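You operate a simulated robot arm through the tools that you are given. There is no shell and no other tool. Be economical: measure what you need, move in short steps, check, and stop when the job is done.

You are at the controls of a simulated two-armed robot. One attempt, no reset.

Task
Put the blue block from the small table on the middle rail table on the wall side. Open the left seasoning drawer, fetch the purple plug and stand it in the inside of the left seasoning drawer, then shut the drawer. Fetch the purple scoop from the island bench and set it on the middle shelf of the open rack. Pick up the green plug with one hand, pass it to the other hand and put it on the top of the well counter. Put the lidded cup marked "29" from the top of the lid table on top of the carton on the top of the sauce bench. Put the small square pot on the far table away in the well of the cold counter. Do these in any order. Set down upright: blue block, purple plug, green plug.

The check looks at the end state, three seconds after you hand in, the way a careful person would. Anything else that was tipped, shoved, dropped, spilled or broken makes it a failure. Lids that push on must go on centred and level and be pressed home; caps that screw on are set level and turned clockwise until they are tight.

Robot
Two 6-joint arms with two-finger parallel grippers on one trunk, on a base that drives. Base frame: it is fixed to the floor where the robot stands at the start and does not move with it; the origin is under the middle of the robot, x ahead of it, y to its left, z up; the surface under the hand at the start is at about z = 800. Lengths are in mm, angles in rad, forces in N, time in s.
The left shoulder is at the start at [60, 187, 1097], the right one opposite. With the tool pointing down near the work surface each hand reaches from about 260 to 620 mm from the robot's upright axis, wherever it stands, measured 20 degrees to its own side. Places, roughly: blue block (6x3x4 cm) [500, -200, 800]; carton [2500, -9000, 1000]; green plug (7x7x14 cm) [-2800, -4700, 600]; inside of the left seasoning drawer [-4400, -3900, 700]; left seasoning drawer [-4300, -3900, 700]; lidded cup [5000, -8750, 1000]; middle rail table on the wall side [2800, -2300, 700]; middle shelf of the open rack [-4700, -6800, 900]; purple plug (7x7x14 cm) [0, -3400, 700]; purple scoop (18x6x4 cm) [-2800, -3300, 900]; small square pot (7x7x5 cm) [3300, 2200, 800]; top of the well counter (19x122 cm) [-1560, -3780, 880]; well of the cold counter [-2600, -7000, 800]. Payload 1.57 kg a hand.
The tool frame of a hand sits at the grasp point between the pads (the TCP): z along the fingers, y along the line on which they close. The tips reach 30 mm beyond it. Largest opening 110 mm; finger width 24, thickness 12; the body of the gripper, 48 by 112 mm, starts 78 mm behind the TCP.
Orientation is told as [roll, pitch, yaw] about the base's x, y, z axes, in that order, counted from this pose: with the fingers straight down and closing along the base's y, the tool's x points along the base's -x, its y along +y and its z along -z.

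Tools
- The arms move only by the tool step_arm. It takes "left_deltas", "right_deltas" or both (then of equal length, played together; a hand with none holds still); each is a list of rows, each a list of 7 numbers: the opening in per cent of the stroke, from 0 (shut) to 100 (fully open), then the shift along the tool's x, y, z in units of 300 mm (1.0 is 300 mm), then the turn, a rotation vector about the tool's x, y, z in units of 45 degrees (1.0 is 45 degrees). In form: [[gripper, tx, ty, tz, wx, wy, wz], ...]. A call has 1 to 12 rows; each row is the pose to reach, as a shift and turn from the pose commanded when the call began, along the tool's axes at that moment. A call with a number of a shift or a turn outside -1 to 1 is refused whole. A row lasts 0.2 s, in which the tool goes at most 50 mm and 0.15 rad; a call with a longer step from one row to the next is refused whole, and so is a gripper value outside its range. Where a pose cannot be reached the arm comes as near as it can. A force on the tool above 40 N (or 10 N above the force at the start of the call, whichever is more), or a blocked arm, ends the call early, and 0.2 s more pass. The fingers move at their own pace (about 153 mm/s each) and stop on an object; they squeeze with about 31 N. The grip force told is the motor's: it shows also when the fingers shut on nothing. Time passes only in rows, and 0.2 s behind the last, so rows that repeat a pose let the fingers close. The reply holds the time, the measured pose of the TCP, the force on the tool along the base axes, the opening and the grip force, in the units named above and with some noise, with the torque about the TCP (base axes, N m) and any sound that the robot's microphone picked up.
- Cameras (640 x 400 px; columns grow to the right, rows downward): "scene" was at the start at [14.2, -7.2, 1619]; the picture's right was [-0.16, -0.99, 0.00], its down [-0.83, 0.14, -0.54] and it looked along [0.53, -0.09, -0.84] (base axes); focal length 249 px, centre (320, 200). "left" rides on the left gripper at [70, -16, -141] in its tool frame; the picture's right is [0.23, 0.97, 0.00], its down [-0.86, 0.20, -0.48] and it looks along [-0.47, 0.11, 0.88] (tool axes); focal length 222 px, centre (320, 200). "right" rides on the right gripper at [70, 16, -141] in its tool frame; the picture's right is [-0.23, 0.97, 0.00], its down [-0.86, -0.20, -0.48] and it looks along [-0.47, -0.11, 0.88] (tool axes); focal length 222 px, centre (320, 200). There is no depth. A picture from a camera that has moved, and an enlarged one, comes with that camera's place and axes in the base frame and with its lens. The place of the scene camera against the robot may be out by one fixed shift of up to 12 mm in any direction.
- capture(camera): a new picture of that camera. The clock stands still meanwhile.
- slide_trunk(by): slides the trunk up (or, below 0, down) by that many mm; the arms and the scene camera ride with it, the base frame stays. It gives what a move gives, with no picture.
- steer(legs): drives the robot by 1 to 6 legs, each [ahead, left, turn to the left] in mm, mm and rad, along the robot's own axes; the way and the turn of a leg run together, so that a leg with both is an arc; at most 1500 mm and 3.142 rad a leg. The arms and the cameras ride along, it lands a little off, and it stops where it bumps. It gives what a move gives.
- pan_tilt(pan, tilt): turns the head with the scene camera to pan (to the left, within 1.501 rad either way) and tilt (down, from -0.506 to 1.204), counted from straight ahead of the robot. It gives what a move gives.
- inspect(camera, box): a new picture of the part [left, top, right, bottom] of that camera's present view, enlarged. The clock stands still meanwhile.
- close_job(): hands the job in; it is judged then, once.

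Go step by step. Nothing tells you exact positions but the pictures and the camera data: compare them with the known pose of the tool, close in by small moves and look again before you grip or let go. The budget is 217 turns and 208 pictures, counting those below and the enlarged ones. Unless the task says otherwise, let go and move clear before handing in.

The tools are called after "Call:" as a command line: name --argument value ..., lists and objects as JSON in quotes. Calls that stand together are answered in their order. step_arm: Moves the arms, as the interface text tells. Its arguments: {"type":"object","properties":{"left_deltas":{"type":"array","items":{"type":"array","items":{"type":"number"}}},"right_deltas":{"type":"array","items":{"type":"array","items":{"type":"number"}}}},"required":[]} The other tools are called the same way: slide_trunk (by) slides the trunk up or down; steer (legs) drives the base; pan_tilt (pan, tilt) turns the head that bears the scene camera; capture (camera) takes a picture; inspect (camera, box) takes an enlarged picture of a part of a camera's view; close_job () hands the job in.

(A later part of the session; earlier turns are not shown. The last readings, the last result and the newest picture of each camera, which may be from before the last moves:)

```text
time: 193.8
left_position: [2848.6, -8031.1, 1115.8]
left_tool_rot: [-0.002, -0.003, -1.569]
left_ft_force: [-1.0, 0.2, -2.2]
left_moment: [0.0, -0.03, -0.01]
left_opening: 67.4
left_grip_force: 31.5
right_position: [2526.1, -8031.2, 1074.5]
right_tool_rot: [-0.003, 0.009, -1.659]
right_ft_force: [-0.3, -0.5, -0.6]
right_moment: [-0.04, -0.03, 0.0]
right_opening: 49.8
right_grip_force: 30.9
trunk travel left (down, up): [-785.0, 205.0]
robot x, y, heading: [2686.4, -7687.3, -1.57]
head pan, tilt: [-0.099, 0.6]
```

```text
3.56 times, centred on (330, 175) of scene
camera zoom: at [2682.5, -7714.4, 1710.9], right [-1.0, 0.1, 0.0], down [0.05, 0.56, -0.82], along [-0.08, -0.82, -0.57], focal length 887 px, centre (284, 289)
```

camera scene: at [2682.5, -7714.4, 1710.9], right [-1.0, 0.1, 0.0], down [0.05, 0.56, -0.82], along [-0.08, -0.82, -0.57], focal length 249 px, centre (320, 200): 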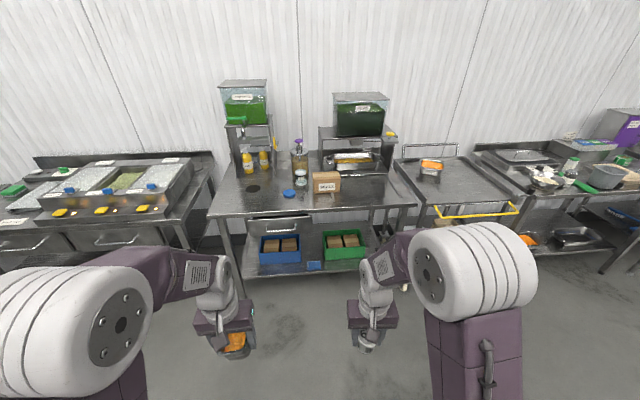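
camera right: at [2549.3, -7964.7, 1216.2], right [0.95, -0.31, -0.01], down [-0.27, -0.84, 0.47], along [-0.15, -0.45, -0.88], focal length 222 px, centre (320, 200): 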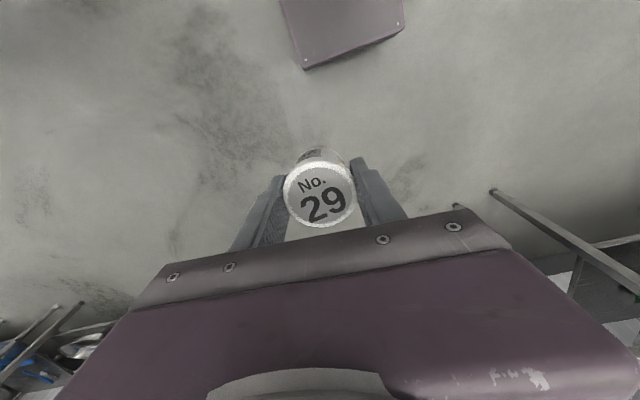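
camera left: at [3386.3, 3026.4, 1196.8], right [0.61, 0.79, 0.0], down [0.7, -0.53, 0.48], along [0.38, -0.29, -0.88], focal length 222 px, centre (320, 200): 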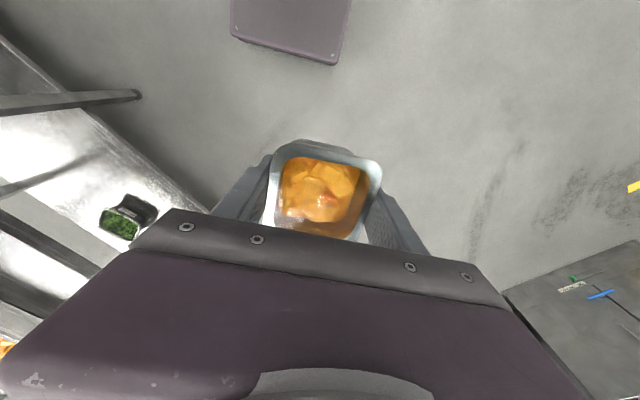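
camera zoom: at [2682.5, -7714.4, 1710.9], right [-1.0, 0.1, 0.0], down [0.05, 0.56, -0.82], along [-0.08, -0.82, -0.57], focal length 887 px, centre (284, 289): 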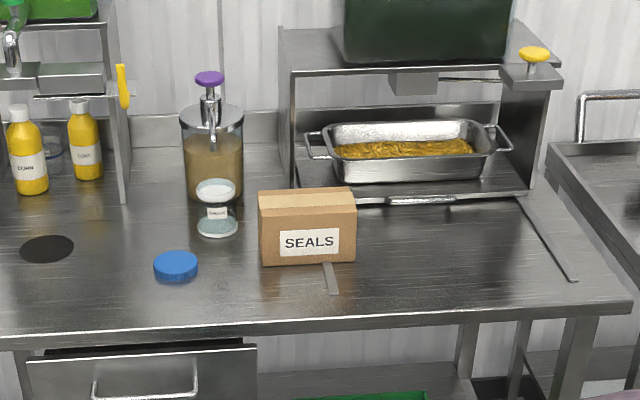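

Carton top looks about z 970–1010 near [2515, -9020]. I'll raise the trunk and go closer to measure it.

Call:
slide_trunk --by 100

Call:
steer --legs '[[760, 0, 0]]'

Call:
pan_tilt --pan -0.2 --tilt 0.9

Call:
capture --camera "scene"

Call:
capture --camera "right"

```text
time: 195.2
left_position: [2847.6, -8031.0, 1215.6]
left_tool_rot: [0.002, -0.004, -1.568]
left_ft_force: [0.5, -0.2, -1.4]
left_moment: [0.0, 0.02, -0.02]
left_opening: 67.4
left_grip_force: 30.9
right_position: [2526.0, -8031.2, 1173.9]
right_tool_rot: [-0.004, 0.009, -1.66]
right_ft_force: [-0.4, -0.8, -1.0]
right_moment: [0.01, -0.01, 0.0]
right_opening: 50.0
right_grip_force: 30.6
trunk travel left (down, up): [-885.0, 105.0]
robot x, y, heading: [2686.0, -7685.3, -1.57]
head pan, tilt: [-0.099, 0.6]
```

```text
time: 199.3
left_position: [2844.5, -8787.5, 1217.6]
left_tool_rot: [0.0, -0.005, -1.576]
left_ft_force: [0.1, -0.1, -1.3]
left_moment: [0.01, 0.01, -0.01]
left_opening: 67.1
left_grip_force: 30.8
right_position: [2523.1, -8785.5, 1174.8]
right_tool_rot: [-0.004, 0.006, -1.669]
right_ft_force: [0.0, 0.1, -0.8]
right_moment: [-0.06, -0.01, 0.03]
right_opening: 49.6
right_grip_force: 31.1
trunk travel left (down, up): [-885.0, 105.0]
robot x, y, heading: [2684.6, -8447.5, -1.576]
head pan, tilt: [-0.099, 0.6]
```

```text
time: 200.1
left_position: [2844.8, -8788.6, 1215.6]
left_tool_rot: [0.001, -0.003, -1.576]
left_ft_force: [0.0, -0.1, -2.1]
left_moment: [0.03, -0.02, 0.02]
left_opening: 67.4
left_grip_force: 30.9
right_position: [2523.5, -8786.3, 1174.4]
right_tool_rot: [-0.004, 0.009, -1.669]
right_ft_force: [-0.5, -0.3, -0.6]
right_moment: [0.03, 0.05, 0.0]
right_opening: 49.8
right_grip_force: 30.7
trunk travel left (down, up): [-885.0, 105.0]
robot x, y, heading: [2684.6, -8443.5, -1.578]
head pan, tilt: [-0.201, 0.901]
```

```text
142 pictures are left
camera scene: at [2675.8, -8456.9, 1786.3], right [-0.98, 0.2, 0.0], down [0.16, 0.77, -0.62], along [-0.13, -0.61, -0.78], focal length 249 px, centre (320, 200)
```

scene: 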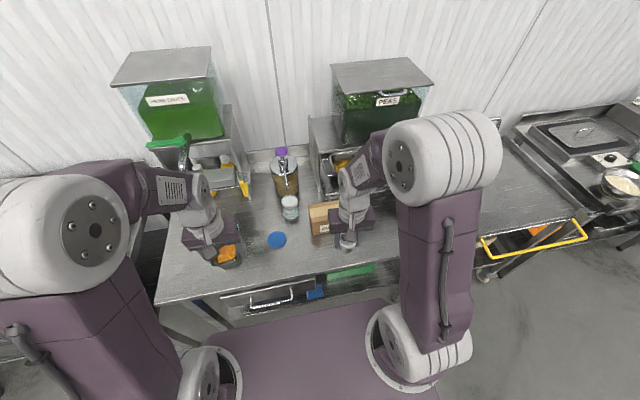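

```text
141 pictures are left
camera right: at [2546.8, -8719.9, 1316.2], right [0.95, -0.32, -0.01], down [-0.28, -0.84, 0.47], along [-0.16, -0.45, -0.88], focal length 222 px, centre (320, 200)
```

right: 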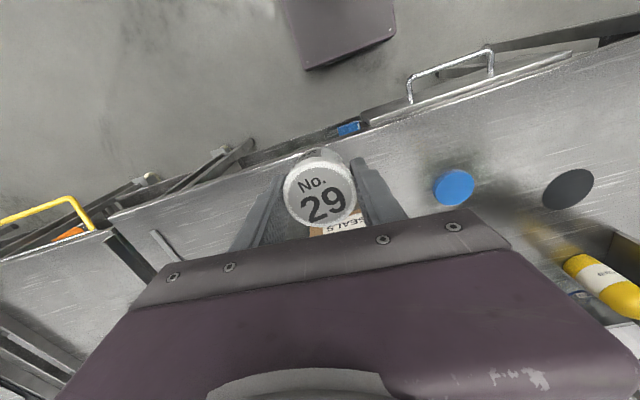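

Call:
inspect --camera "scene" --box '[270, 170, 390, 260]'

Call:
inspect --camera "right" --box '[220, 130, 420, 255]'

```text
4.44 times, centred on (330, 215) of scene
camera zoom: at [2675.8, -8456.9, 1786.3], right [-0.98, 0.2, 0.0], down [0.16, 0.77, -0.62], along [-0.13, -0.61, -0.78], focal length 1109 px, centre (276, 133)
```

zoom: 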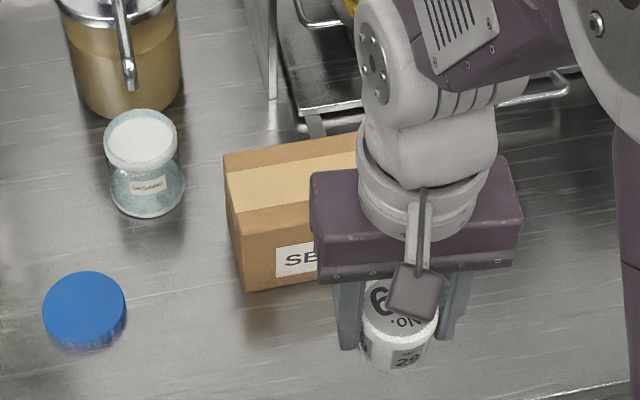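

```text
3.20 times, centred on (320, 192) of right
camera zoom: at [2546.8, -8719.9, 1316.2], right [0.95, -0.32, -0.01], down [-0.28, -0.84, 0.47], along [-0.16, -0.45, -0.88], focal length 711 px, centre (320, 224)
```

zoom: 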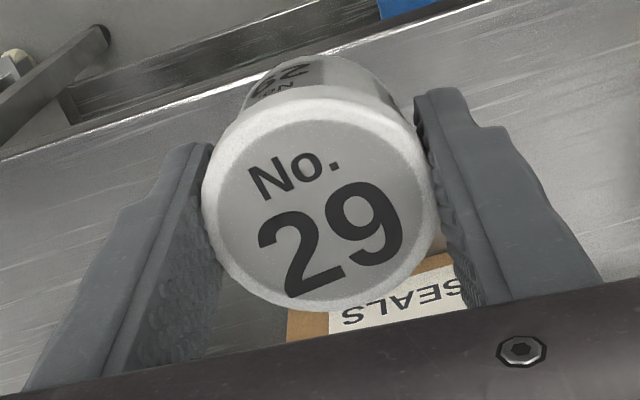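

Carton spans x 2443–2598, y -8972 to -9061, top about z 994, so its centre is [2520, -9017]. Driving 50 mm closer, then checking the hand pose.

Call:
steer --legs '[[50, 0, 0]]'

```text
time: 201.0
left_position: [2843.9, -8827.6, 1218.7]
left_tool_rot: [0.0, -0.011, -1.577]
left_ft_force: [0.5, 1.2, -1.7]
left_moment: [-0.12, 0.02, -0.02]
left_opening: 67.4
left_grip_force: 31.1
right_position: [2522.6, -8825.7, 1177.5]
right_tool_rot: [-0.003, 0.001, -1.671]
right_ft_force: [0.0, 1.8, -0.1]
right_moment: [-0.13, -0.01, -0.02]
right_opening: 50.0
right_grip_force: 30.7
trunk travel left (down, up): [-885.0, 105.0]
robot x, y, heading: [2682.2, -8494.3, -1.579]
head pan, tilt: [-0.201, 0.901]
```

Call:
step_arm --right_deltas '[[0, -0.13, 0.01, 0.03, 0, 0, 0], [0, -0.26, 0.02, 0.06, 0, 0, 0], [0, -0.39, 0.03, 0.1, 0, 0, 0], [0, -0.52, 0.04, 0.15, 0, 0, 0], [0, -0.635, 0.05, 0.2, 0, 0, 0]]'

Call:
capture --camera "right"

Call:
inspect --camera "scene" --box '[260, 130, 420, 250]'

```text
time: 202.2
left_position: [2843.3, -8838.6, 1216.3]
left_tool_rot: [0.0, -0.003, -1.578]
left_ft_force: [-0.1, 0.9, -0.9]
left_moment: [0.02, 0.0, 0.0]
left_opening: 67.4
left_grip_force: 30.4
right_position: [2516.2, -9025.2, 1109.9]
right_tool_rot: [-0.003, 0.011, -1.67]
right_ft_force: [0.6, 0.5, -0.2]
right_moment: [-0.01, 0.01, -0.01]
right_opening: 49.7
right_grip_force: 31.1
trunk travel left (down, up): [-885.0, 105.0]
robot x, y, heading: [2685.3, -8494.1, -1.574]
head pan, tilt: [-0.201, 0.901]
```

```text
138 pictures are left
camera right: at [2540.3, -8957.6, 1253.3], right [0.95, -0.32, -0.01], down [-0.28, -0.84, 0.47], along [-0.16, -0.44, -0.88], focal length 222 px, centre (320, 200)
```

right: 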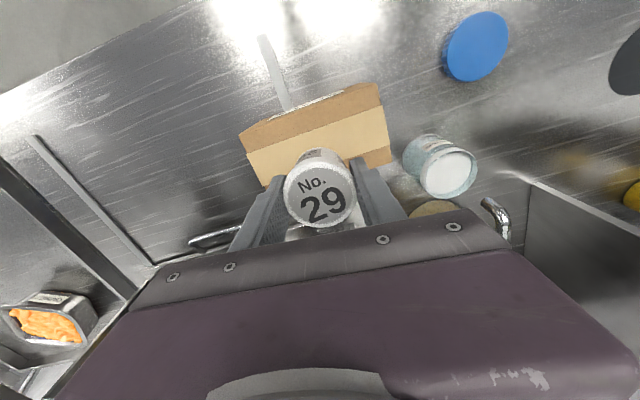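

```text
3.33 times, centred on (340, 190) of scene
camera zoom: at [2675.3, -8506.1, 1786.3], right [-0.98, 0.21, 0.0], down [0.16, 0.77, -0.62], along [-0.13, -0.61, -0.78], focal length 831 px, centre (253, 233)
```

zoom: 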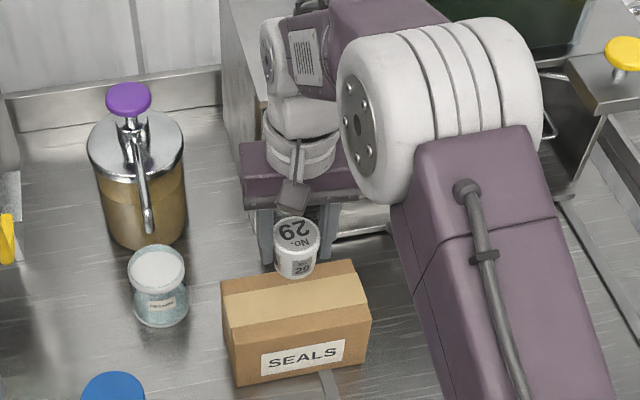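

The hand is right over the carton's centre. Lowering toward the top.

Call:
step_arm --right_deltas '[[0, 0.01, 0, 0.07, 0, 0, 0], [0, 0.01, 0, 0.12, 0, 0, 0], [0, 0.01, 0, 0.15, 0, 0, 0]]'

Call:
capture --camera "right"

Call:
inspect --camera "scene" --box '[300, 180, 390, 250]'

```text
time: 203.0
left_position: [2844.2, -8836.4, 1217.1]
left_tool_rot: [0.0, -0.004, -1.577]
left_ft_force: [-0.3, 0.5, -0.8]
left_moment: [0.0, 0.0, -0.01]
left_opening: 67.3
left_grip_force: 31.2
right_position: [2518.9, -9022.4, 1067.1]
right_tool_rot: [-0.003, 0.01, -1.671]
right_ft_force: [0.2, 0.1, -1.5]
right_moment: [-0.03, -0.01, 0.0]
right_opening: 50.0
right_grip_force: 30.8
trunk travel left (down, up): [-885.0, 105.0]
robot x, y, heading: [2687.1, -8494.5, -1.582]
head pan, tilt: [-0.201, 0.901]
```

```text
136 pictures are left
camera right: at [2542.4, -8954.8, 1209.4], right [0.95, -0.32, -0.01], down [-0.28, -0.84, 0.47], along [-0.16, -0.45, -0.88], focal length 222 px, centre (320, 200)
```

right: 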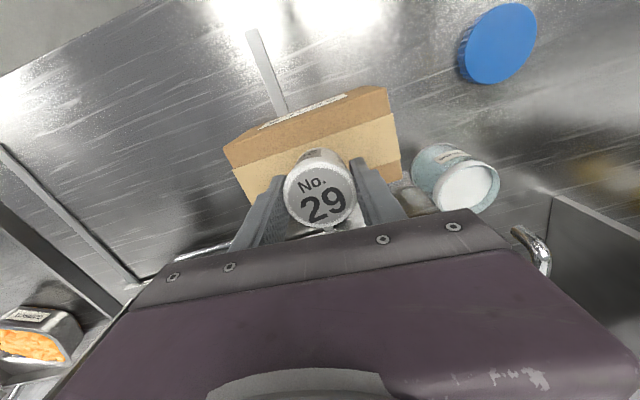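

```text
5.71 times, centred on (345, 215) of scene
camera zoom: at [2675.5, -8504.7, 1786.3], right [-0.98, 0.21, 0.0], down [0.16, 0.77, -0.62], along [-0.13, -0.61, -0.78], focal length 1425 px, centre (177, 114)
```

zoom: 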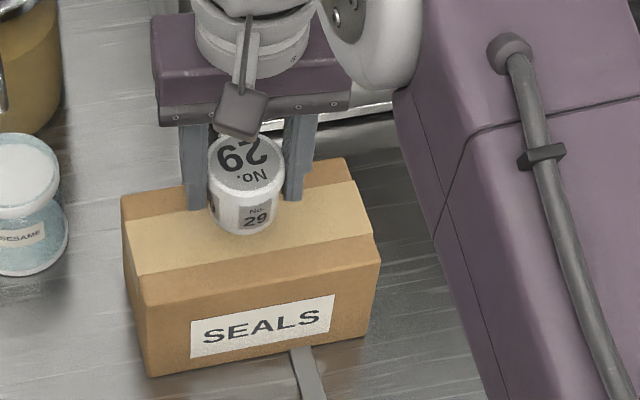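

Nearly there; lowering in small steps until the force shows contact.

Call:
step_arm --right_deltas '[[0, -0.015, 0, 0.015, 0, 0, 0], [0, -0.015, 0, 0.027, 0, 0, 0], [0, -0.015, 0, 0.037, 0, 0, 0], [0, -0.015, 0, 0.037, 0, 0, 0]]'

```text
time: 204.0
left_position: [2843.5, -8838.1, 1215.3]
left_tool_rot: [0.0, -0.002, -1.577]
left_ft_force: [0.0, 0.4, -1.8]
left_moment: [0.01, 0.0, 0.01]
left_opening: 67.3
left_grip_force: 31.2
right_position: [2518.0, -9026.0, 1056.8]
right_tool_rot: [-0.003, 0.01, -1.671]
right_ft_force: [-0.1, 0.1, 0.3]
right_moment: [-0.03, 0.02, 0.0]
right_opening: 49.8
right_grip_force: 31.1
trunk travel left (down, up): [-885.0, 105.0]
robot x, y, heading: [2685.6, -8495.6, -1.577]
head pan, tilt: [-0.201, 0.901]
```

Call:
step_arm --right_deltas '[[0, 0, 0, 0.01, 0, 0, 0], [0, 0, 0, 0.02, 0, 0, 0], [0, 0, 0, 0.02, 0, 0, 0]]'

Call:
inspect --camera "scene" --box '[300, 180, 390, 250]'

```text
time: 204.8
left_position: [2843.3, -8836.5, 1216.3]
left_tool_rot: [0.0, -0.003, -1.578]
left_ft_force: [-0.2, 0.1, -3.1]
left_moment: [-0.01, -0.03, 0.01]
left_opening: 67.4
left_grip_force: 30.8
right_position: [2518.7, -9025.2, 1049.2]
right_tool_rot: [-0.003, 0.008, -1.671]
right_ft_force: [0.6, 0.1, -1.2]
right_moment: [0.01, -0.01, 0.02]
right_opening: 49.9
right_grip_force: 31.2
trunk travel left (down, up): [-885.0, 105.0]
robot x, y, heading: [2686.6, -8496.8, -1.575]
head pan, tilt: [-0.201, 0.901]
```

```text
5.71 times, centred on (345, 215) of scene
camera zoom: at [2675.5, -8505.3, 1786.2], right [-0.98, 0.21, 0.0], down [0.16, 0.77, -0.62], along [-0.13, -0.61, -0.78], focal length 1425 px, centre (177, 114)
```

zoom: 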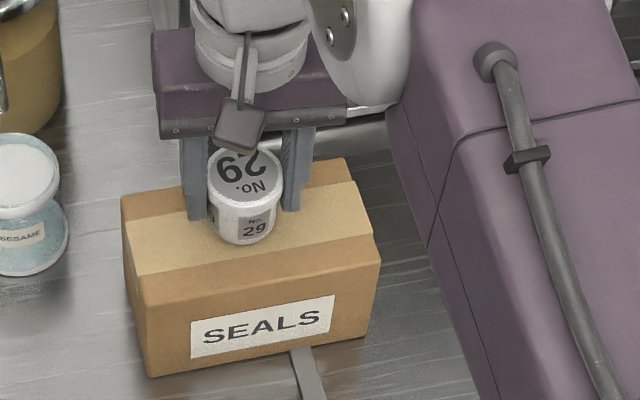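

Call:
step_arm --right_deltas '[[0, -0.01, 0, 0.01, 0, 0, 0], [0, -0.01, 0, 0.02, 0, 0, 0], [0, -0.01, 0, 0.02, 0, 0, 0]]'

```text
time: 205.6
left_position: [2843.6, -8837.9, 1216.7]
left_tool_rot: [-0.001, -0.004, -1.578]
left_ft_force: [0.5, -0.6, -1.8]
left_moment: [-0.01, -0.02, 0.02]
left_opening: 67.3
left_grip_force: 31.5
right_position: [2516.4, -9029.1, 1045.0]
right_tool_rot: [-0.003, 0.008, -1.671]
right_ft_force: [0.2, -0.8, -0.9]
right_moment: [-0.01, 0.0, -0.03]
right_opening: 49.7
right_grip_force: 31.0
trunk travel left (down, up): [-885.0, 105.0]
robot x, y, heading: [2689.9, -8493.1, -1.582]
head pan, tilt: [-0.201, 0.901]
```

Call:
step_arm --right_deltas '[[0, 0, 0, 0.012, 0, 0, 0], [0, 0, 0, 0.024, 0, 0, 0], [0, 0, 0, 0.034, 0, 0, 0]]'

Call:
inspect --camera "scene" --box '[300, 180, 390, 250]'

```text
time: 206.4
left_position: [2843.9, -8836.1, 1216.4]
left_tool_rot: [0.001, -0.005, -1.578]
left_ft_force: [0.2, -0.5, -1.6]
left_moment: [0.01, -0.02, -0.02]
left_opening: 67.2
left_grip_force: 31.3
right_position: [2516.6, -9029.2, 1035.9]
right_tool_rot: [-0.004, 0.006, -1.671]
right_ft_force: [-3.7, -1.9, 17.3]
right_moment: [-0.07, -0.01, 0.0]
right_opening: 49.4
right_grip_force: 30.8
trunk travel left (down, up): [-885.0, 105.0]
robot x, y, heading: [2684.4, -8497.1, -1.58]
head pan, tilt: [-0.201, 0.901]
```

```text
5.71 times, centred on (345, 215) of scene
camera zoom: at [2675.6, -8502.4, 1786.4], right [-0.98, 0.21, 0.0], down [0.16, 0.77, -0.62], along [-0.13, -0.61, -0.78], focal length 1425 px, centre (177, 114)
```

zoom: 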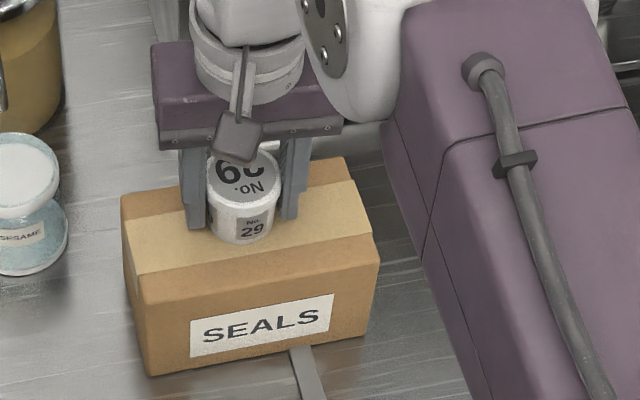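

Contact at z = 1036 with 17 N. I'll ease up a millimetre, open, and rise straight up.

Call:
step_arm --right_deltas '[[0, 0, 0, -0.004, 0, 0, 0], [30, 0, 0, -0.004, 0, 0, 0], [60, 0, 0, -0.004, 0, 0, 0], [60, 0, 0, -0.004, 0, 0, 0], [60, 0, 0, -0.08, 0, 0, 0], [60, 0, 0, -0.2, 0, 0, 0], [60, 0, 0, -0.35, 0, 0, 0], [60, 0.12, 0, -0.4, 0, 0, 0], [60, 0.28, 0, -0.4, 0, 0, 0], [60, 0.44, 0, -0.4, 0, 0, 0], [60, 0.6, 0, -0.4, 0, 0, 0]]'

Call:
inspect --camera "scene" --box '[260, 150, 420, 250]'

```text
time: 208.8
left_position: [2844.4, -8836.5, 1216.9]
left_tool_rot: [0.001, -0.004, -1.579]
left_ft_force: [0.3, -0.3, -0.8]
left_moment: [-0.04, -0.03, 0.01]
left_opening: 67.5
left_grip_force: 30.7
right_position: [2537.7, -8851.4, 1158.4]
right_tool_rot: [-0.004, 0.005, -1.671]
right_ft_force: [0.7, -0.1, 0.7]
right_moment: [-0.02, -0.01, -0.02]
right_opening: 65.8
right_grip_force: 0.1
trunk travel left (down, up): [-885.0, 105.0]
robot x, y, heading: [2685.0, -8493.8, -1.574]
head pan, tilt: [-0.201, 0.901]
```

```text
4.00 times, centred on (340, 200) of scene
camera zoom: at [2675.9, -8502.4, 1786.2], right [-0.98, 0.21, 0.0], down [0.16, 0.77, -0.62], along [-0.13, -0.61, -0.78], focal length 998 px, centre (240, 200)
```

zoom: 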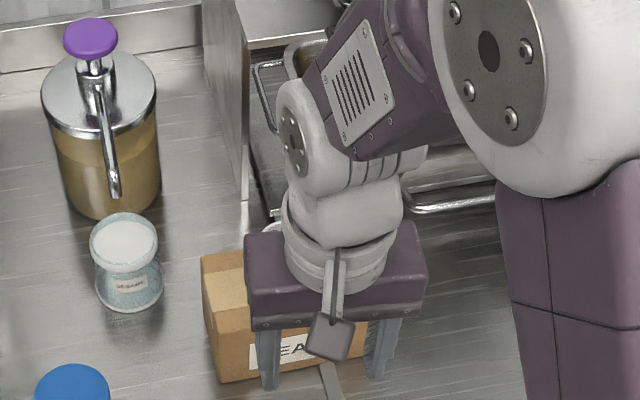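

I'll back away, check the cup on the carton, and look west to the cold counter.

Call:
steer --legs '[[-800, 0, 0]]'

Call:
inspect --camera "scene" --box '[260, 50, 420, 150]'

Call:
pan_tilt --pan -1.5 --tilt 0.35

Call:
capture --camera "scene"

```text
time: 213.0
left_position: [2848.7, -8046.0, 1215.8]
left_tool_rot: [-0.001, -0.003, -1.583]
left_ft_force: [0.6, -0.3, -2.0]
left_moment: [0.04, -0.03, 0.0]
left_opening: 67.2
left_grip_force: 31.3
right_position: [2541.9, -8058.3, 1156.8]
right_tool_rot: [-0.003, 0.01, -1.676]
right_ft_force: [-0.4, 0.6, -0.2]
right_moment: [0.01, 0.01, 0.01]
right_opening: 66.1
right_grip_force: 0.1
trunk travel left (down, up): [-885.0, 105.0]
robot x, y, heading: [2690.2, -7702.1, -1.581]
head pan, tilt: [-0.201, 0.901]
```

```text
4.00 times, centred on (340, 100) of scene
camera zoom: at [2682.5, -7713.5, 1786.2], right [-0.98, 0.21, 0.0], down [0.17, 0.77, -0.62], along [-0.13, -0.61, -0.78], focal length 998 px, centre (240, 600)
```

zoom: 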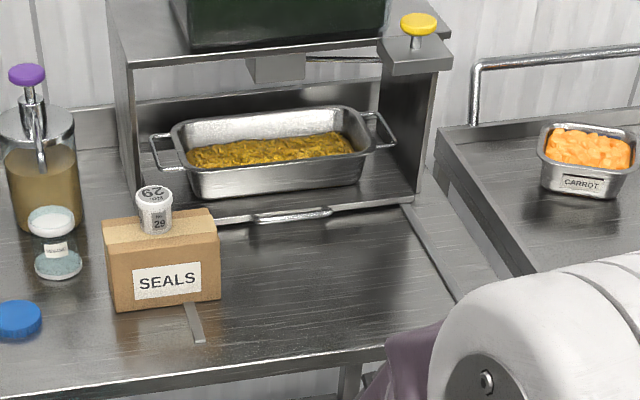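

```text
time: 214.5
left_position: [2848.8, -8045.0, 1215.2]
left_tool_rot: [0.001, -0.004, -1.584]
left_ft_force: [0.3, -0.5, -2.0]
left_moment: [0.01, 0.0, 0.0]
left_opening: 67.2
left_grip_force: 31.0
right_position: [2541.7, -8058.5, 1156.7]
right_tool_rot: [-0.004, 0.01, -1.675]
right_ft_force: [-0.1, -0.6, -0.7]
right_moment: [-0.01, 0.0, -0.03]
right_opening: 66.1
right_grip_force: 0.0
trunk travel left (down, up): [-885.0, 105.0]
robot x, y, heading: [2692.4, -7702.6, -1.582]
head pan, tilt: [-1.499, 0.351]
```

```text
130 pictures are left
camera scene: at [2605.5, -7643.5, 1833.8], right [-0.06, 1.0, 0.0], down [0.34, 0.02, -0.94], along [-0.94, -0.06, -0.34], focal length 249 px, centre (320, 200)
```

scene: 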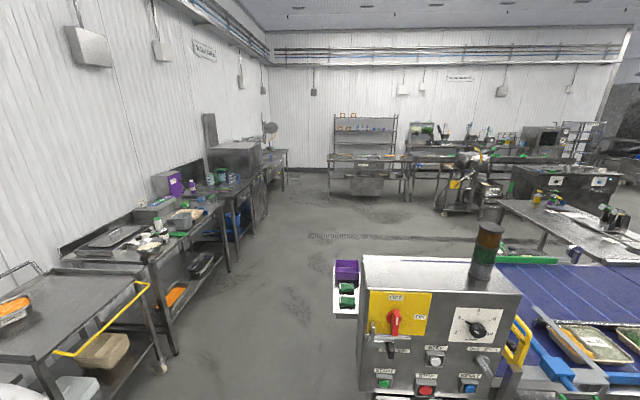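

Cup 29 sits upright on the carton. The corridor west is open; I'll drive along y of about -8030 facing -x.

Call:
steer --legs '[[340, 0, 0], [0, 0, -1.56], [1500, 0, 0], [1500, 0, 0], [500, 0, 0]]'

Call:
pan_tilt --pan -0.1 --tilt 0.35

Call:
capture --camera "scene"

```text
time: 237.2
left_position: [-1164.5, -8361.0, 1217.4]
left_tool_rot: [0.001, -0.005, -3.095]
left_ft_force: [0.3, 0.4, -0.6]
left_moment: [0.01, 0.01, 0.0]
left_opening: 67.4
left_grip_force: 31.5
right_position: [-1196.2, -8055.0, 1157.6]
right_tool_rot: [-0.005, 0.006, 3.098]
right_ft_force: [0.4, 0.0, 0.5]
right_moment: [0.0, -0.03, 0.0]
right_opening: 65.9
right_grip_force: 0.0
trunk travel left (down, up): [-885.0, 105.0]
robot x, y, heading: [-831.6, -8184.6, -3.094]
head pan, tilt: [-1.499, 0.351]
```

```text
time: 238.8
left_position: [-1166.0, -8360.8, 1215.5]
left_tool_rot: [0.0, -0.004, -3.094]
left_ft_force: [-0.2, -0.2, -1.3]
left_moment: [-0.01, 0.0, 0.0]
left_opening: 67.4
left_grip_force: 31.2
right_position: [-1198.0, -8055.2, 1157.0]
right_tool_rot: [-0.005, 0.01, 3.098]
right_ft_force: [0.6, -0.2, -0.8]
right_moment: [0.01, 0.0, -0.01]
right_opening: 66.0
right_grip_force: 0.1
trunk travel left (down, up): [-885.0, 105.0]
robot x, y, heading: [-836.3, -8182.0, -3.093]
head pan, tilt: [-0.099, 0.351]
```

```text
129 pictures are left
camera scene: at [-862.3, -8172.8, 1833.8], right [0.05, 1.0, 0.0], down [0.34, -0.02, -0.94], along [-0.94, 0.05, -0.34], focal length 249 px, centre (320, 200)
```

scene: 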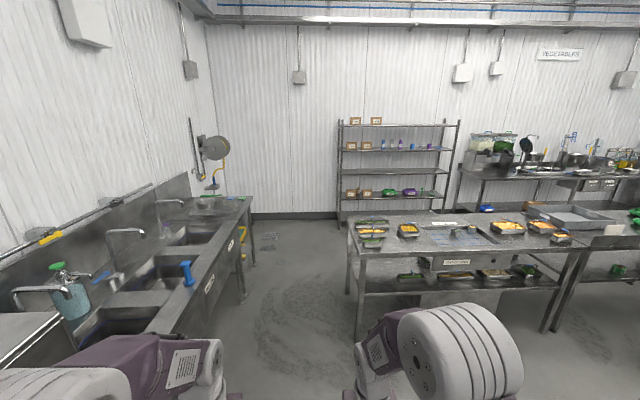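

Call:
inspect --camera "scene" --box '[330, 190, 600, 310]'

Call:
inspect --camera "scene" --box '[320, 100, 480, 210]'

```text
2.37 times, centred on (465, 250) of scene
camera zoom: at [-862.3, -8172.8, 1833.8], right [0.05, 1.0, 0.0], down [0.34, -0.02, -0.94], along [-0.94, 0.05, -0.34], focal length 591 px, centre (-24, 82)
```

zoom: 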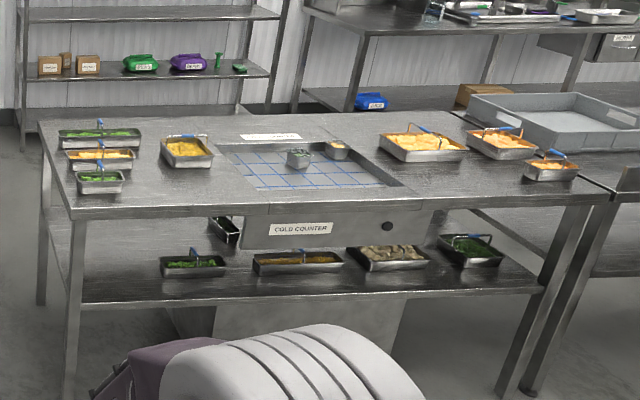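

```text
3.64 times, centred on (400, 155) of scene
camera zoom: at [-862.3, -8172.8, 1833.8], right [0.05, 1.0, 0.0], down [0.34, -0.02, -0.94], along [-0.94, 0.05, -0.34], focal length 907 px, centre (29, 364)
```

zoom: 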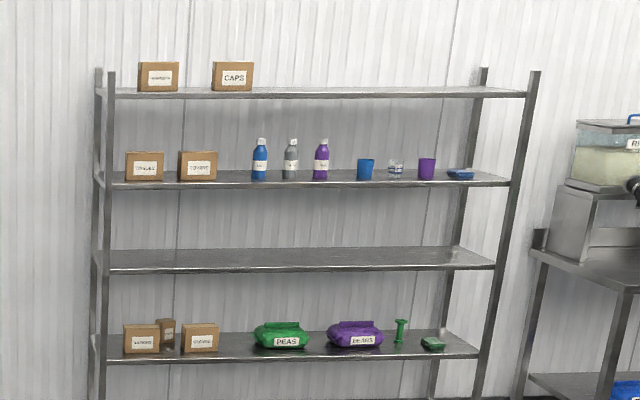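

The cold counter's well (blue grid) is ahead right, with two pots in it and much free space. I'll look right before sliding over.

Call:
pan_tilt --pan -1.1 --tilt 0.5

Call:
capture --camera "scene"

```text
time: 240.0
left_position: [-1167.0, -8361.4, 1216.1]
left_tool_rot: [0.0, -0.003, -3.095]
left_ft_force: [0.0, -0.6, -1.9]
left_moment: [0.01, -0.02, 0.02]
left_opening: 67.0
left_grip_force: 30.6
right_position: [-1198.8, -8055.7, 1155.9]
right_tool_rot: [-0.004, 0.009, 3.097]
right_ft_force: [0.0, -0.1, 1.2]
right_moment: [0.0, 0.03, 0.02]
right_opening: 66.2
right_grip_force: 0.0
trunk travel left (down, up): [-885.0, 105.0]
robot x, y, heading: [-830.1, -8184.3, -3.093]
head pan, tilt: [-1.1, 0.499]
```

```text
126 pictures are left
camera scene: at [-814.2, -8098.7, 1820.1], right [0.87, 0.5, 0.0], down [0.24, -0.42, -0.88], along [-0.44, 0.76, -0.48], focal length 249 px, centre (320, 200)
```

scene: 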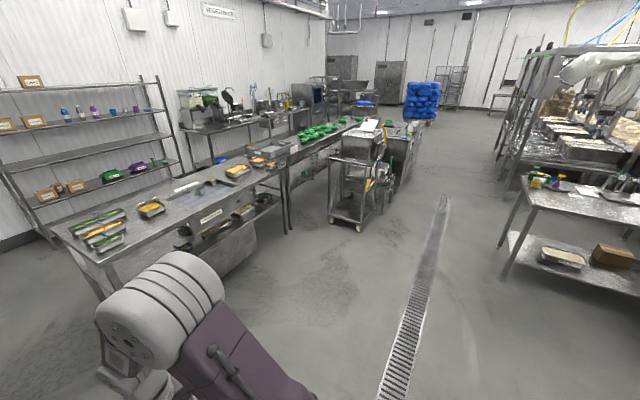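

Floor is clear. Sliding right and approaching the counter.

Call:
steer --legs '[[0, 0, -0.049], [0, -1300, 0], [950, 0, 0]]'

Call:
pan_tilt --pan 0.1 --tilt 0.75

Call:
capture --camera "scene"

```text
time: 251.5
left_position: [-2139.3, -7067.6, 1216.6]
left_tool_rot: [0.0, -0.005, -3.141]
left_ft_force: [-0.6, -0.4, -0.9]
left_moment: [0.0, 0.02, 0.01]
left_opening: 67.1
left_grip_force: 31.4
right_position: [-2156.5, -6760.7, 1158.1]
right_tool_rot: [-0.006, 0.009, 3.052]
right_ft_force: [0.4, -1.6, -0.2]
right_moment: [0.03, 0.0, 0.0]
right_opening: 66.2
right_grip_force: 0.0
trunk travel left (down, up): [-885.0, 105.0]
robot x, y, heading: [-1796.9, -6910.3, -3.139]
head pan, tilt: [-1.1, 0.499]
```

```text
time: 252.9
left_position: [-2140.3, -7068.2, 1216.6]
left_tool_rot: [0.001, -0.004, -3.138]
left_ft_force: [0.2, -0.1, -1.5]
left_moment: [0.01, 0.02, 0.0]
left_opening: 67.2
left_grip_force: 30.9
right_position: [-2157.4, -6760.0, 1157.9]
right_tool_rot: [-0.003, 0.009, 3.053]
right_ft_force: [0.9, -0.1, 0.7]
right_moment: [0.03, -0.02, 0.03]
right_opening: 66.0
right_grip_force: 0.1
trunk travel left (down, up): [-885.0, 105.0]
robot x, y, heading: [-1801.0, -6902.0, -3.141]
head pan, tilt: [0.099, 0.75]
```

```text
125 pictures are left
camera scene: at [-1817.0, -6910.1, 1798.2], right [-0.1, 0.99, 0.0], down [0.68, 0.07, -0.73], along [-0.73, -0.07, -0.68], focal length 249 px, centre (320, 200)
```

scene: 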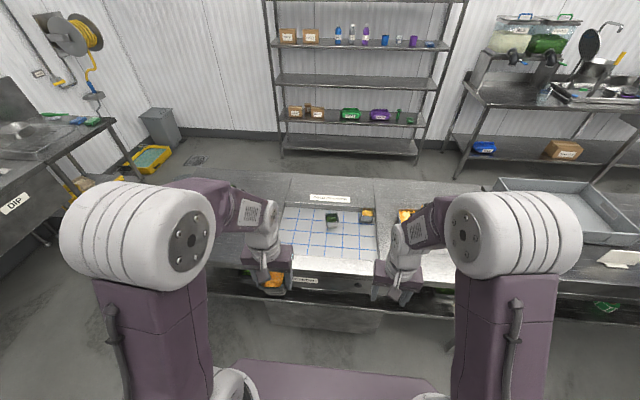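

The well spans about y -7160…-6700, x -2450…-2770, pots only at its back. I'll lower the trunk and move to the counter.

Call:
slide_trunk --by -80

Call:
steer --legs '[[270, 0, 0]]'

Call:
pan_tilt --pan 0.2 --tilt 0.95

Call:
capture --camera "scene"

Call:
capture --camera "left"

```text
time: 254.1
left_position: [-2140.3, -7067.7, 1137.1]
left_tool_rot: [0.0, -0.003, -3.14]
left_ft_force: [0.7, 0.3, -1.4]
left_moment: [0.02, 0.0, 0.02]
left_opening: 67.2
left_grip_force: 31.1
right_position: [-2157.3, -6760.0, 1077.0]
right_tool_rot: [-0.004, 0.007, 3.051]
right_ft_force: [0.2, 1.1, -0.4]
right_moment: [0.0, -0.02, 0.01]
right_opening: 66.1
right_grip_force: 0.1
trunk travel left (down, up): [-805.0, 185.0]
robot x, y, heading: [-1800.5, -6908.8, -3.136]
head pan, tilt: [0.099, 0.75]
```

```text
time: 256.0
left_position: [-2408.8, -7070.3, 1136.0]
left_tool_rot: [0.002, -0.005, -3.137]
left_ft_force: [-0.7, -0.1, -1.5]
left_moment: [-0.02, 0.0, 0.02]
left_opening: 67.4
left_grip_force: 30.8
right_position: [-2427.2, -6762.9, 1077.9]
right_tool_rot: [-0.004, 0.009, 3.053]
right_ft_force: [0.5, 0.2, 0.3]
right_moment: [-0.02, 0.0, 0.03]
right_opening: 66.0
right_grip_force: 0.0
trunk travel left (down, up): [-805.0, 185.0]
robot x, y, heading: [-2072.0, -6903.9, -3.144]
head pan, tilt: [0.099, 0.75]
```

```text
time: 256.7
left_position: [-2412.0, -7069.1, 1136.0]
left_tool_rot: [0.0, -0.001, -3.136]
left_ft_force: [0.5, 0.2, -1.3]
left_moment: [-0.02, -0.01, 0.02]
left_opening: 67.5
left_grip_force: 31.1
right_position: [-2429.3, -6762.4, 1077.0]
right_tool_rot: [-0.004, 0.009, 3.054]
right_ft_force: [0.4, 0.4, 0.1]
right_moment: [-0.01, 0.0, 0.0]
right_opening: 65.8
right_grip_force: 0.1
trunk travel left (down, up): [-805.0, 185.0]
robot x, y, heading: [-2072.5, -6902.0, -3.136]
head pan, tilt: [0.201, 0.949]
```

```text
124 pictures are left
camera scene: at [-2077.8, -6917.8, 1702.6], right [-0.2, 0.98, 0.0], down [0.8, 0.17, -0.58], along [-0.57, -0.12, -0.81], focal length 249 px, centre (320, 200)
```

scene: 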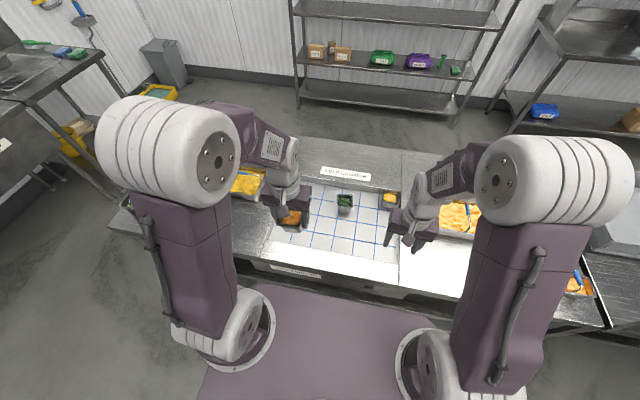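

```text
123 pictures are left
camera left: at [-2341.2, -7052.9, 1276.4], right [0.23, -0.97, 0.0], down [-0.85, -0.2, 0.48], along [-0.47, -0.11, -0.88], focal length 222 px, centre (320, 200)
```

left: 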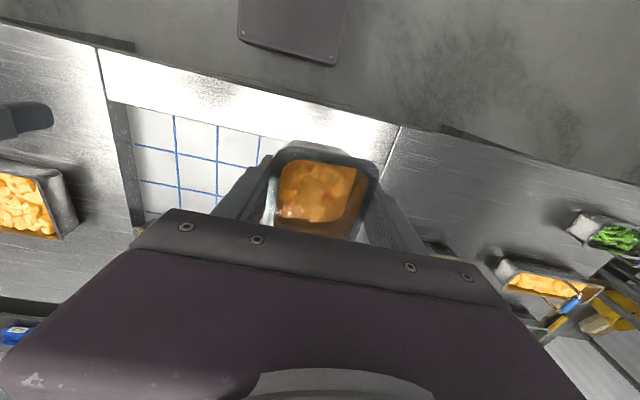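

I'll set the pot at about [-2570, -7020] on the grid. Moving over it gently.

Call:
step_arm --left_deltas '[[0, -0.05, -0.02, 0.0, 0, 0, 0], [0, -0.13, -0.04, 0.03, 0, 0, 0], [0, -0.22, -0.07, 0.08, 0, 0, 0], [0, -0.31, -0.1, 0.15, 0, 0, 0], [0, -0.4, -0.13, 0.23, 0, 0, 0], [0, -0.48, -0.15, 0.33, 0, 0, 0], [0, -0.527, -0.166, 0.43, 0, 0, 0], [0, -0.527, -0.166, 0.53, 0, 0, 0], [0, -0.527, -0.166, 0.62, 0, 0, 0], [0, -0.527, -0.166, 0.68, 0, 0, 0]]'

Call:
capture --camera "left"

Call:
inspect --camera "scene" --box '[250, 160, 420, 280]'

```text
time: 258.9
left_position: [-2571.3, -7022.2, 931.6]
left_tool_rot: [0.001, -0.003, -3.136]
left_ft_force: [0.1, 0.5, -0.8]
left_moment: [-0.01, 0.02, -0.01]
left_opening: 67.5
left_grip_force: 30.7
right_position: [-2428.7, -6761.5, 1076.7]
right_tool_rot: [-0.003, 0.01, 3.054]
right_ft_force: [-0.1, -0.2, -0.1]
right_moment: [-0.02, 0.01, 0.0]
right_opening: 65.9
right_grip_force: 0.1
trunk travel left (down, up): [-805.0, 185.0]
robot x, y, heading: [-2069.6, -6906.3, -3.131]
head pan, tilt: [0.201, 0.949]
```

```text
122 pictures are left
camera left: at [-2500.3, -7004.7, 1072.2], right [0.23, -0.97, 0.0], down [-0.85, -0.2, 0.48], along [-0.47, -0.11, -0.88], focal length 222 px, centre (320, 200)
```

left: 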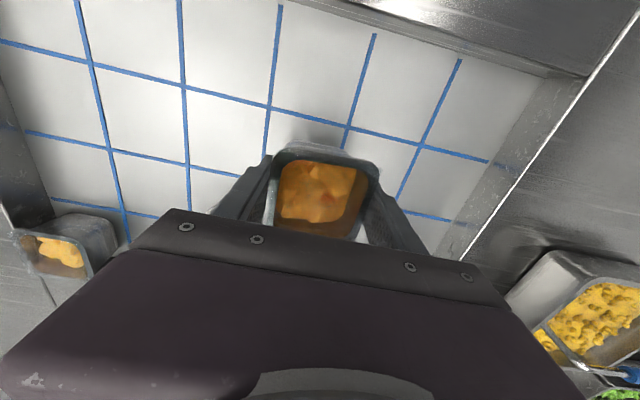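

```text
3.33 times, centred on (335, 220) of scene
camera zoom: at [-2077.5, -6917.7, 1702.6], right [-0.21, 0.98, 0.0], down [0.8, 0.17, -0.58], along [-0.57, -0.12, -0.81], focal length 831 px, centre (270, 133)
```

zoom: 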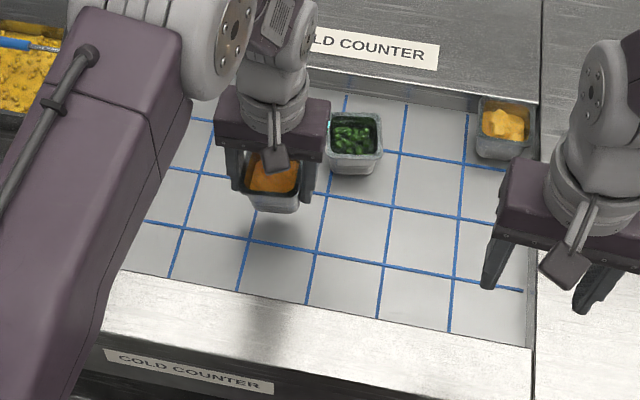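

The area below is clear. Lowering to near the floor of the well.

Call:
step_arm --left_deltas '[[0, 0, 0, 0.08, 0, 0, 0], [0, 0, 0, 0.16, 0, 0, 0], [0, 0, 0, 0.22, 0, 0, 0], [0, 0, 0, 0.25, 0, 0, 0], [0, 0, 0, 0.27, 0, 0, 0]]'

Call:
inspect --camera "scene" --box '[250, 160, 420, 280]'

```text
time: 259.8
left_position: [-2569.6, -7018.9, 870.4]
left_tool_rot: [0.0, -0.009, -3.138]
left_ft_force: [10.1, 1.8, 26.7]
left_moment: [-0.22, -0.6, 0.22]
left_opening: 67.5
left_grip_force: 30.7
right_position: [-2426.1, -6761.3, 1078.0]
right_tool_rot: [-0.004, 0.005, 3.056]
right_ft_force: [-0.2, -0.3, -0.6]
right_moment: [-0.01, -0.01, -0.02]
right_opening: 66.2
right_grip_force: 0.1
trunk travel left (down, up): [-805.0, 185.0]
robot x, y, heading: [-2068.6, -6904.7, -3.139]
head pan, tilt: [0.201, 0.949]
stopped in row 4 (left hand): the force on the tool passed its limit at 54 N (the readings are from after the stop); the commanded pose is now the measured one
```

```text
3.33 times, centred on (335, 220) of scene
camera zoom: at [-2071.8, -6916.6, 1703.0], right [-0.21, 0.98, 0.0], down [0.79, 0.17, -0.58], along [-0.57, -0.12, -0.81], focal length 831 px, centre (270, 133)
```

zoom: 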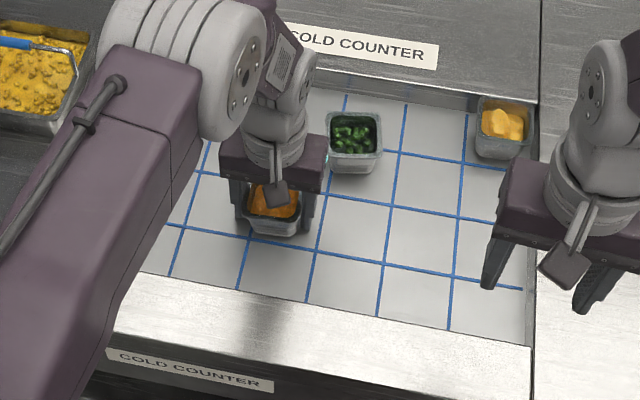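

The pot is on the well floor (TCP 870). Easing 1.5 mm, opening and lifting clear.

Call:
step_arm --left_deltas '[[0, 0, 0, -0.004, 0, 0, 0], [0, 0, 0, -0.006, 0, 0, 0], [75, 0, 0, -0.006, 0, 0, 0], [85, 0, 0, -0.006, 0, 0, 0], [85, 0, 0, -0.006, 0, 0, 0], [85, 0, 0, -0.08, 0, 0, 0], [85, 0, 0, -0.2, 0, 0, 0], [85, 0, 0, -0.35, 0, 0, 0], [85, 0, 0, -0.5, 0, 0, 0], [85, 0.12, 0, -0.6, 0, 0, 0], [85, 0.25, 0, -0.65, 0, 0, 0], [85, 0.4, 0, -0.65, 0, 0, 0]]'

Call:
inspect --camera "scene" --box '[250, 160, 420, 280]'

Call:
capture --camera "left"

```text
time: 262.4
left_position: [-2450.0, -7019.3, 1061.0]
left_tool_rot: [-0.002, -0.012, -3.14]
left_ft_force: [-0.4, 0.8, 0.6]
left_moment: [-0.01, 0.03, 0.01]
left_opening: 93.6
left_grip_force: 0.0
right_position: [-2428.0, -6763.1, 1077.1]
right_tool_rot: [-0.003, 0.01, 3.054]
right_ft_force: [-0.1, -0.1, 0.8]
right_moment: [0.0, 0.01, 0.01]
right_opening: 66.1
right_grip_force: 0.1
trunk travel left (down, up): [-805.0, 185.0]
robot x, y, heading: [-2069.5, -6908.4, -3.134]
head pan, tilt: [0.201, 0.949]
```

```text
3.33 times, centred on (335, 220) of scene
camera zoom: at [-2075.4, -6917.6, 1702.6], right [-0.21, 0.98, 0.0], down [0.8, 0.17, -0.58], along [-0.57, -0.12, -0.81], focal length 831 px, centre (270, 133)
```

zoom: 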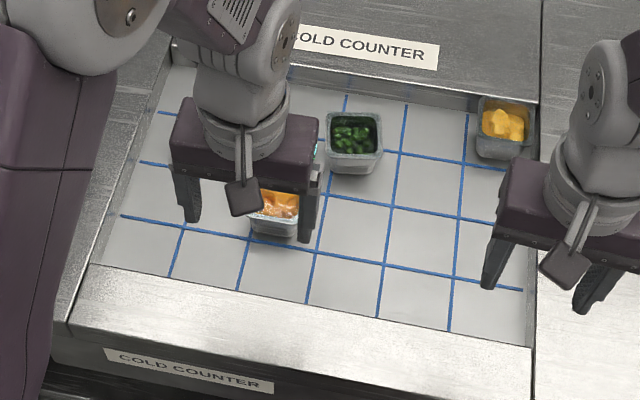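

```text
118 pictures are left
camera left: at [-2379.4, -7002.6, 1200.9], right [0.23, -0.97, 0.0], down [-0.85, -0.2, 0.49], along [-0.47, -0.11, -0.87], focal length 222 px, centre (320, 200)
```

left: 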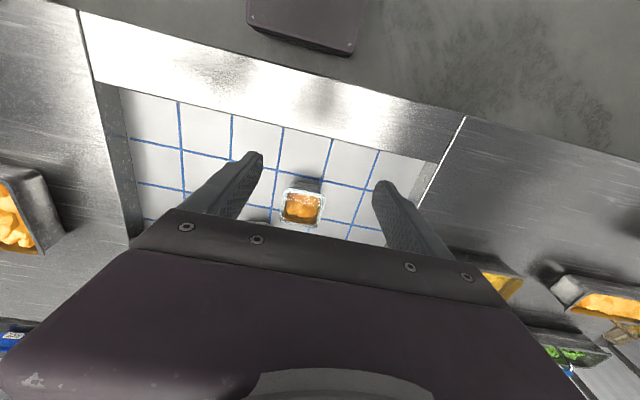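

The pot stands in the well. Backing off and looking north toward the remaining items.

Call:
steer --legs '[[-650, 0, 0], [0, 0, -1.571]]'

Call:
pan_tilt --pan 0 --tilt 0.35

Call:
capture --camera "scene"

```text
time: 269.9
left_position: [-1536.2, -6522.4, 1060.0]
left_tool_rot: [-0.002, -0.008, 1.583]
left_ft_force: [-0.4, -0.4, -0.3]
left_moment: [0.01, 0.01, 0.0]
left_opening: 93.6
left_grip_force: 0.0
right_position: [-1280.1, -6541.9, 1077.2]
right_tool_rot: [-0.005, 0.009, 1.495]
right_ft_force: [0.7, -0.3, 0.8]
right_moment: [0.02, 0.03, 0.0]
right_opening: 66.1
right_grip_force: 0.1
trunk travel left (down, up): [-805.0, 185.0]
robot x, y, heading: [-1419.3, -6902.1, 1.588]
head pan, tilt: [0.201, 0.949]
```

```text
time: 270.9
left_position: [-1535.4, -6522.6, 1060.7]
left_tool_rot: [-0.003, -0.007, 1.586]
left_ft_force: [0.2, 0.7, -0.4]
left_moment: [0.01, -0.02, 0.02]
left_opening: 93.5
left_grip_force: 0.0
right_position: [-1279.6, -6543.2, 1076.8]
right_tool_rot: [-0.003, 0.009, 1.492]
right_ft_force: [0.4, 0.6, -0.6]
right_moment: [0.01, 0.01, -0.02]
right_opening: 66.1
right_grip_force: 0.0
trunk travel left (down, up): [-805.0, 185.0]
robot x, y, heading: [-1420.3, -6903.6, 1.59]
head pan, tilt: [0.0, 0.351]
```

```text
117 pictures are left
camera scene: at [-1415.7, -6864.8, 1753.7], right [1.0, 0.02, 0.0], down [0.01, -0.34, -0.94], along [-0.02, 0.94, -0.34], focal length 249 px, centre (320, 200)
```

scene: 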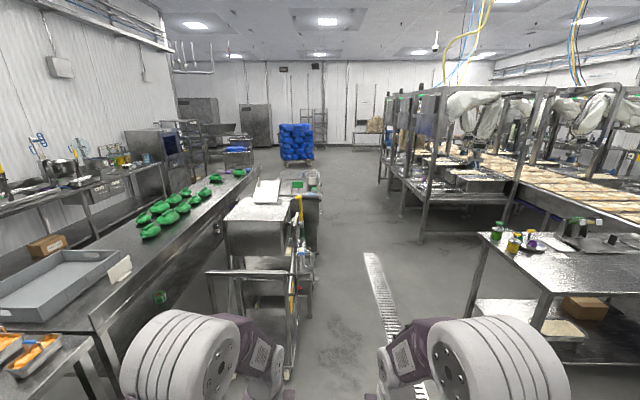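

Call:
inspect --camera "scene" --box '[100, 90, 340, 240]'

Call:
inspect --camera "scene" --box '[360, 80, 640, 255]'

```text
2.67 times, centred on (220, 165) of scene
camera zoom: at [-1415.7, -6864.8, 1753.7], right [1.0, 0.02, 0.0], down [0.01, -0.34, -0.94], along [-0.02, 0.94, -0.34], focal length 665 px, centre (587, 293)
```

zoom: 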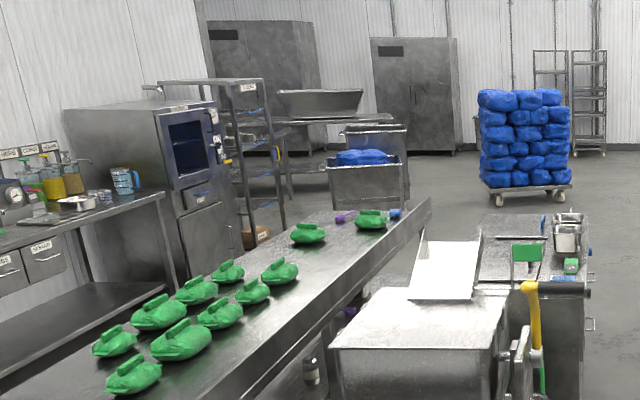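

```text
2.29 times, centred on (500, 168) of scene
camera zoom: at [-1415.7, -6864.8, 1753.7], right [1.0, 0.02, 0.0], down [0.01, -0.34, -0.94], along [-0.02, 0.94, -0.34], focal length 570 px, centre (-91, 274)
```

zoom: 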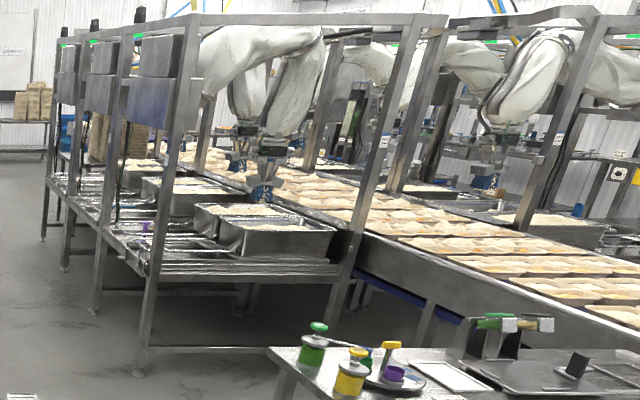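

The purple plug is in the near rail bay (around [0, -3400]) and the purple scoop on the island bench. I'll drive up the corridor at x of about -800.

Call:
steer --legs '[[0, -600, -0.018], [1500, 0, 0], [1500, 0, 0], [350, 0, 0], [0, 0, -1.571]]'

Call:
pan_tilt --pan 0 --tilt 0.55

Call:
capture --camera "scene"

```text
time: 293.9
left_position: [-459.0, -3478.7, 1060.4]
left_tool_rot: [-0.002, -0.008, -0.024]
left_ft_force: [0.2, 0.0, -0.2]
left_moment: [0.02, 0.02, -0.01]
left_opening: 93.5
left_grip_force: 0.1
right_position: [-489.2, -3733.1, 1077.3]
right_tool_rot: [-0.003, 0.008, -0.114]
right_ft_force: [-0.6, 0.2, -0.3]
right_moment: [-0.03, -0.02, -0.01]
right_opening: 65.9
right_grip_force: 0.1
trunk travel left (down, up): [-805.0, 185.0]
robot x, y, heading: [-845.3, -3581.1, -0.025]
head pan, tilt: [0.0, 0.351]
```

```text
time: 294.6
left_position: [-458.8, -3478.3, 1059.4]
left_tool_rot: [-0.002, -0.009, -0.023]
left_ft_force: [0.0, -0.1, -0.3]
left_moment: [-0.02, 0.01, 0.01]
left_opening: 93.5
left_grip_force: 0.0
right_position: [-488.9, -3734.5, 1077.2]
right_tool_rot: [-0.003, 0.008, -0.114]
right_ft_force: [0.3, -0.6, -0.5]
right_moment: [0.01, -0.01, 0.0]
right_opening: 66.2
right_grip_force: 0.1
trunk travel left (down, up): [-805.0, 185.0]
robot x, y, heading: [-843.8, -3580.5, -0.023]
head pan, tilt: [0.0, 0.55]
```

```text
114 pictures are left
camera scene: at [-808.3, -3577.0, 1735.6], right [-0.02, -1.0, 0.0], down [-0.52, 0.01, -0.85], along [0.85, -0.02, -0.52], focal length 249 px, centre (320, 200)
```

scene: 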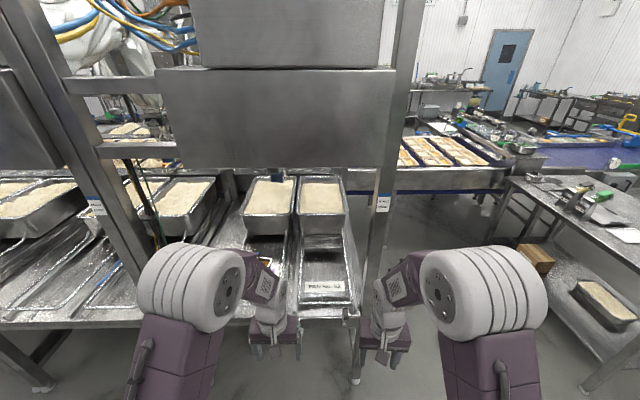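

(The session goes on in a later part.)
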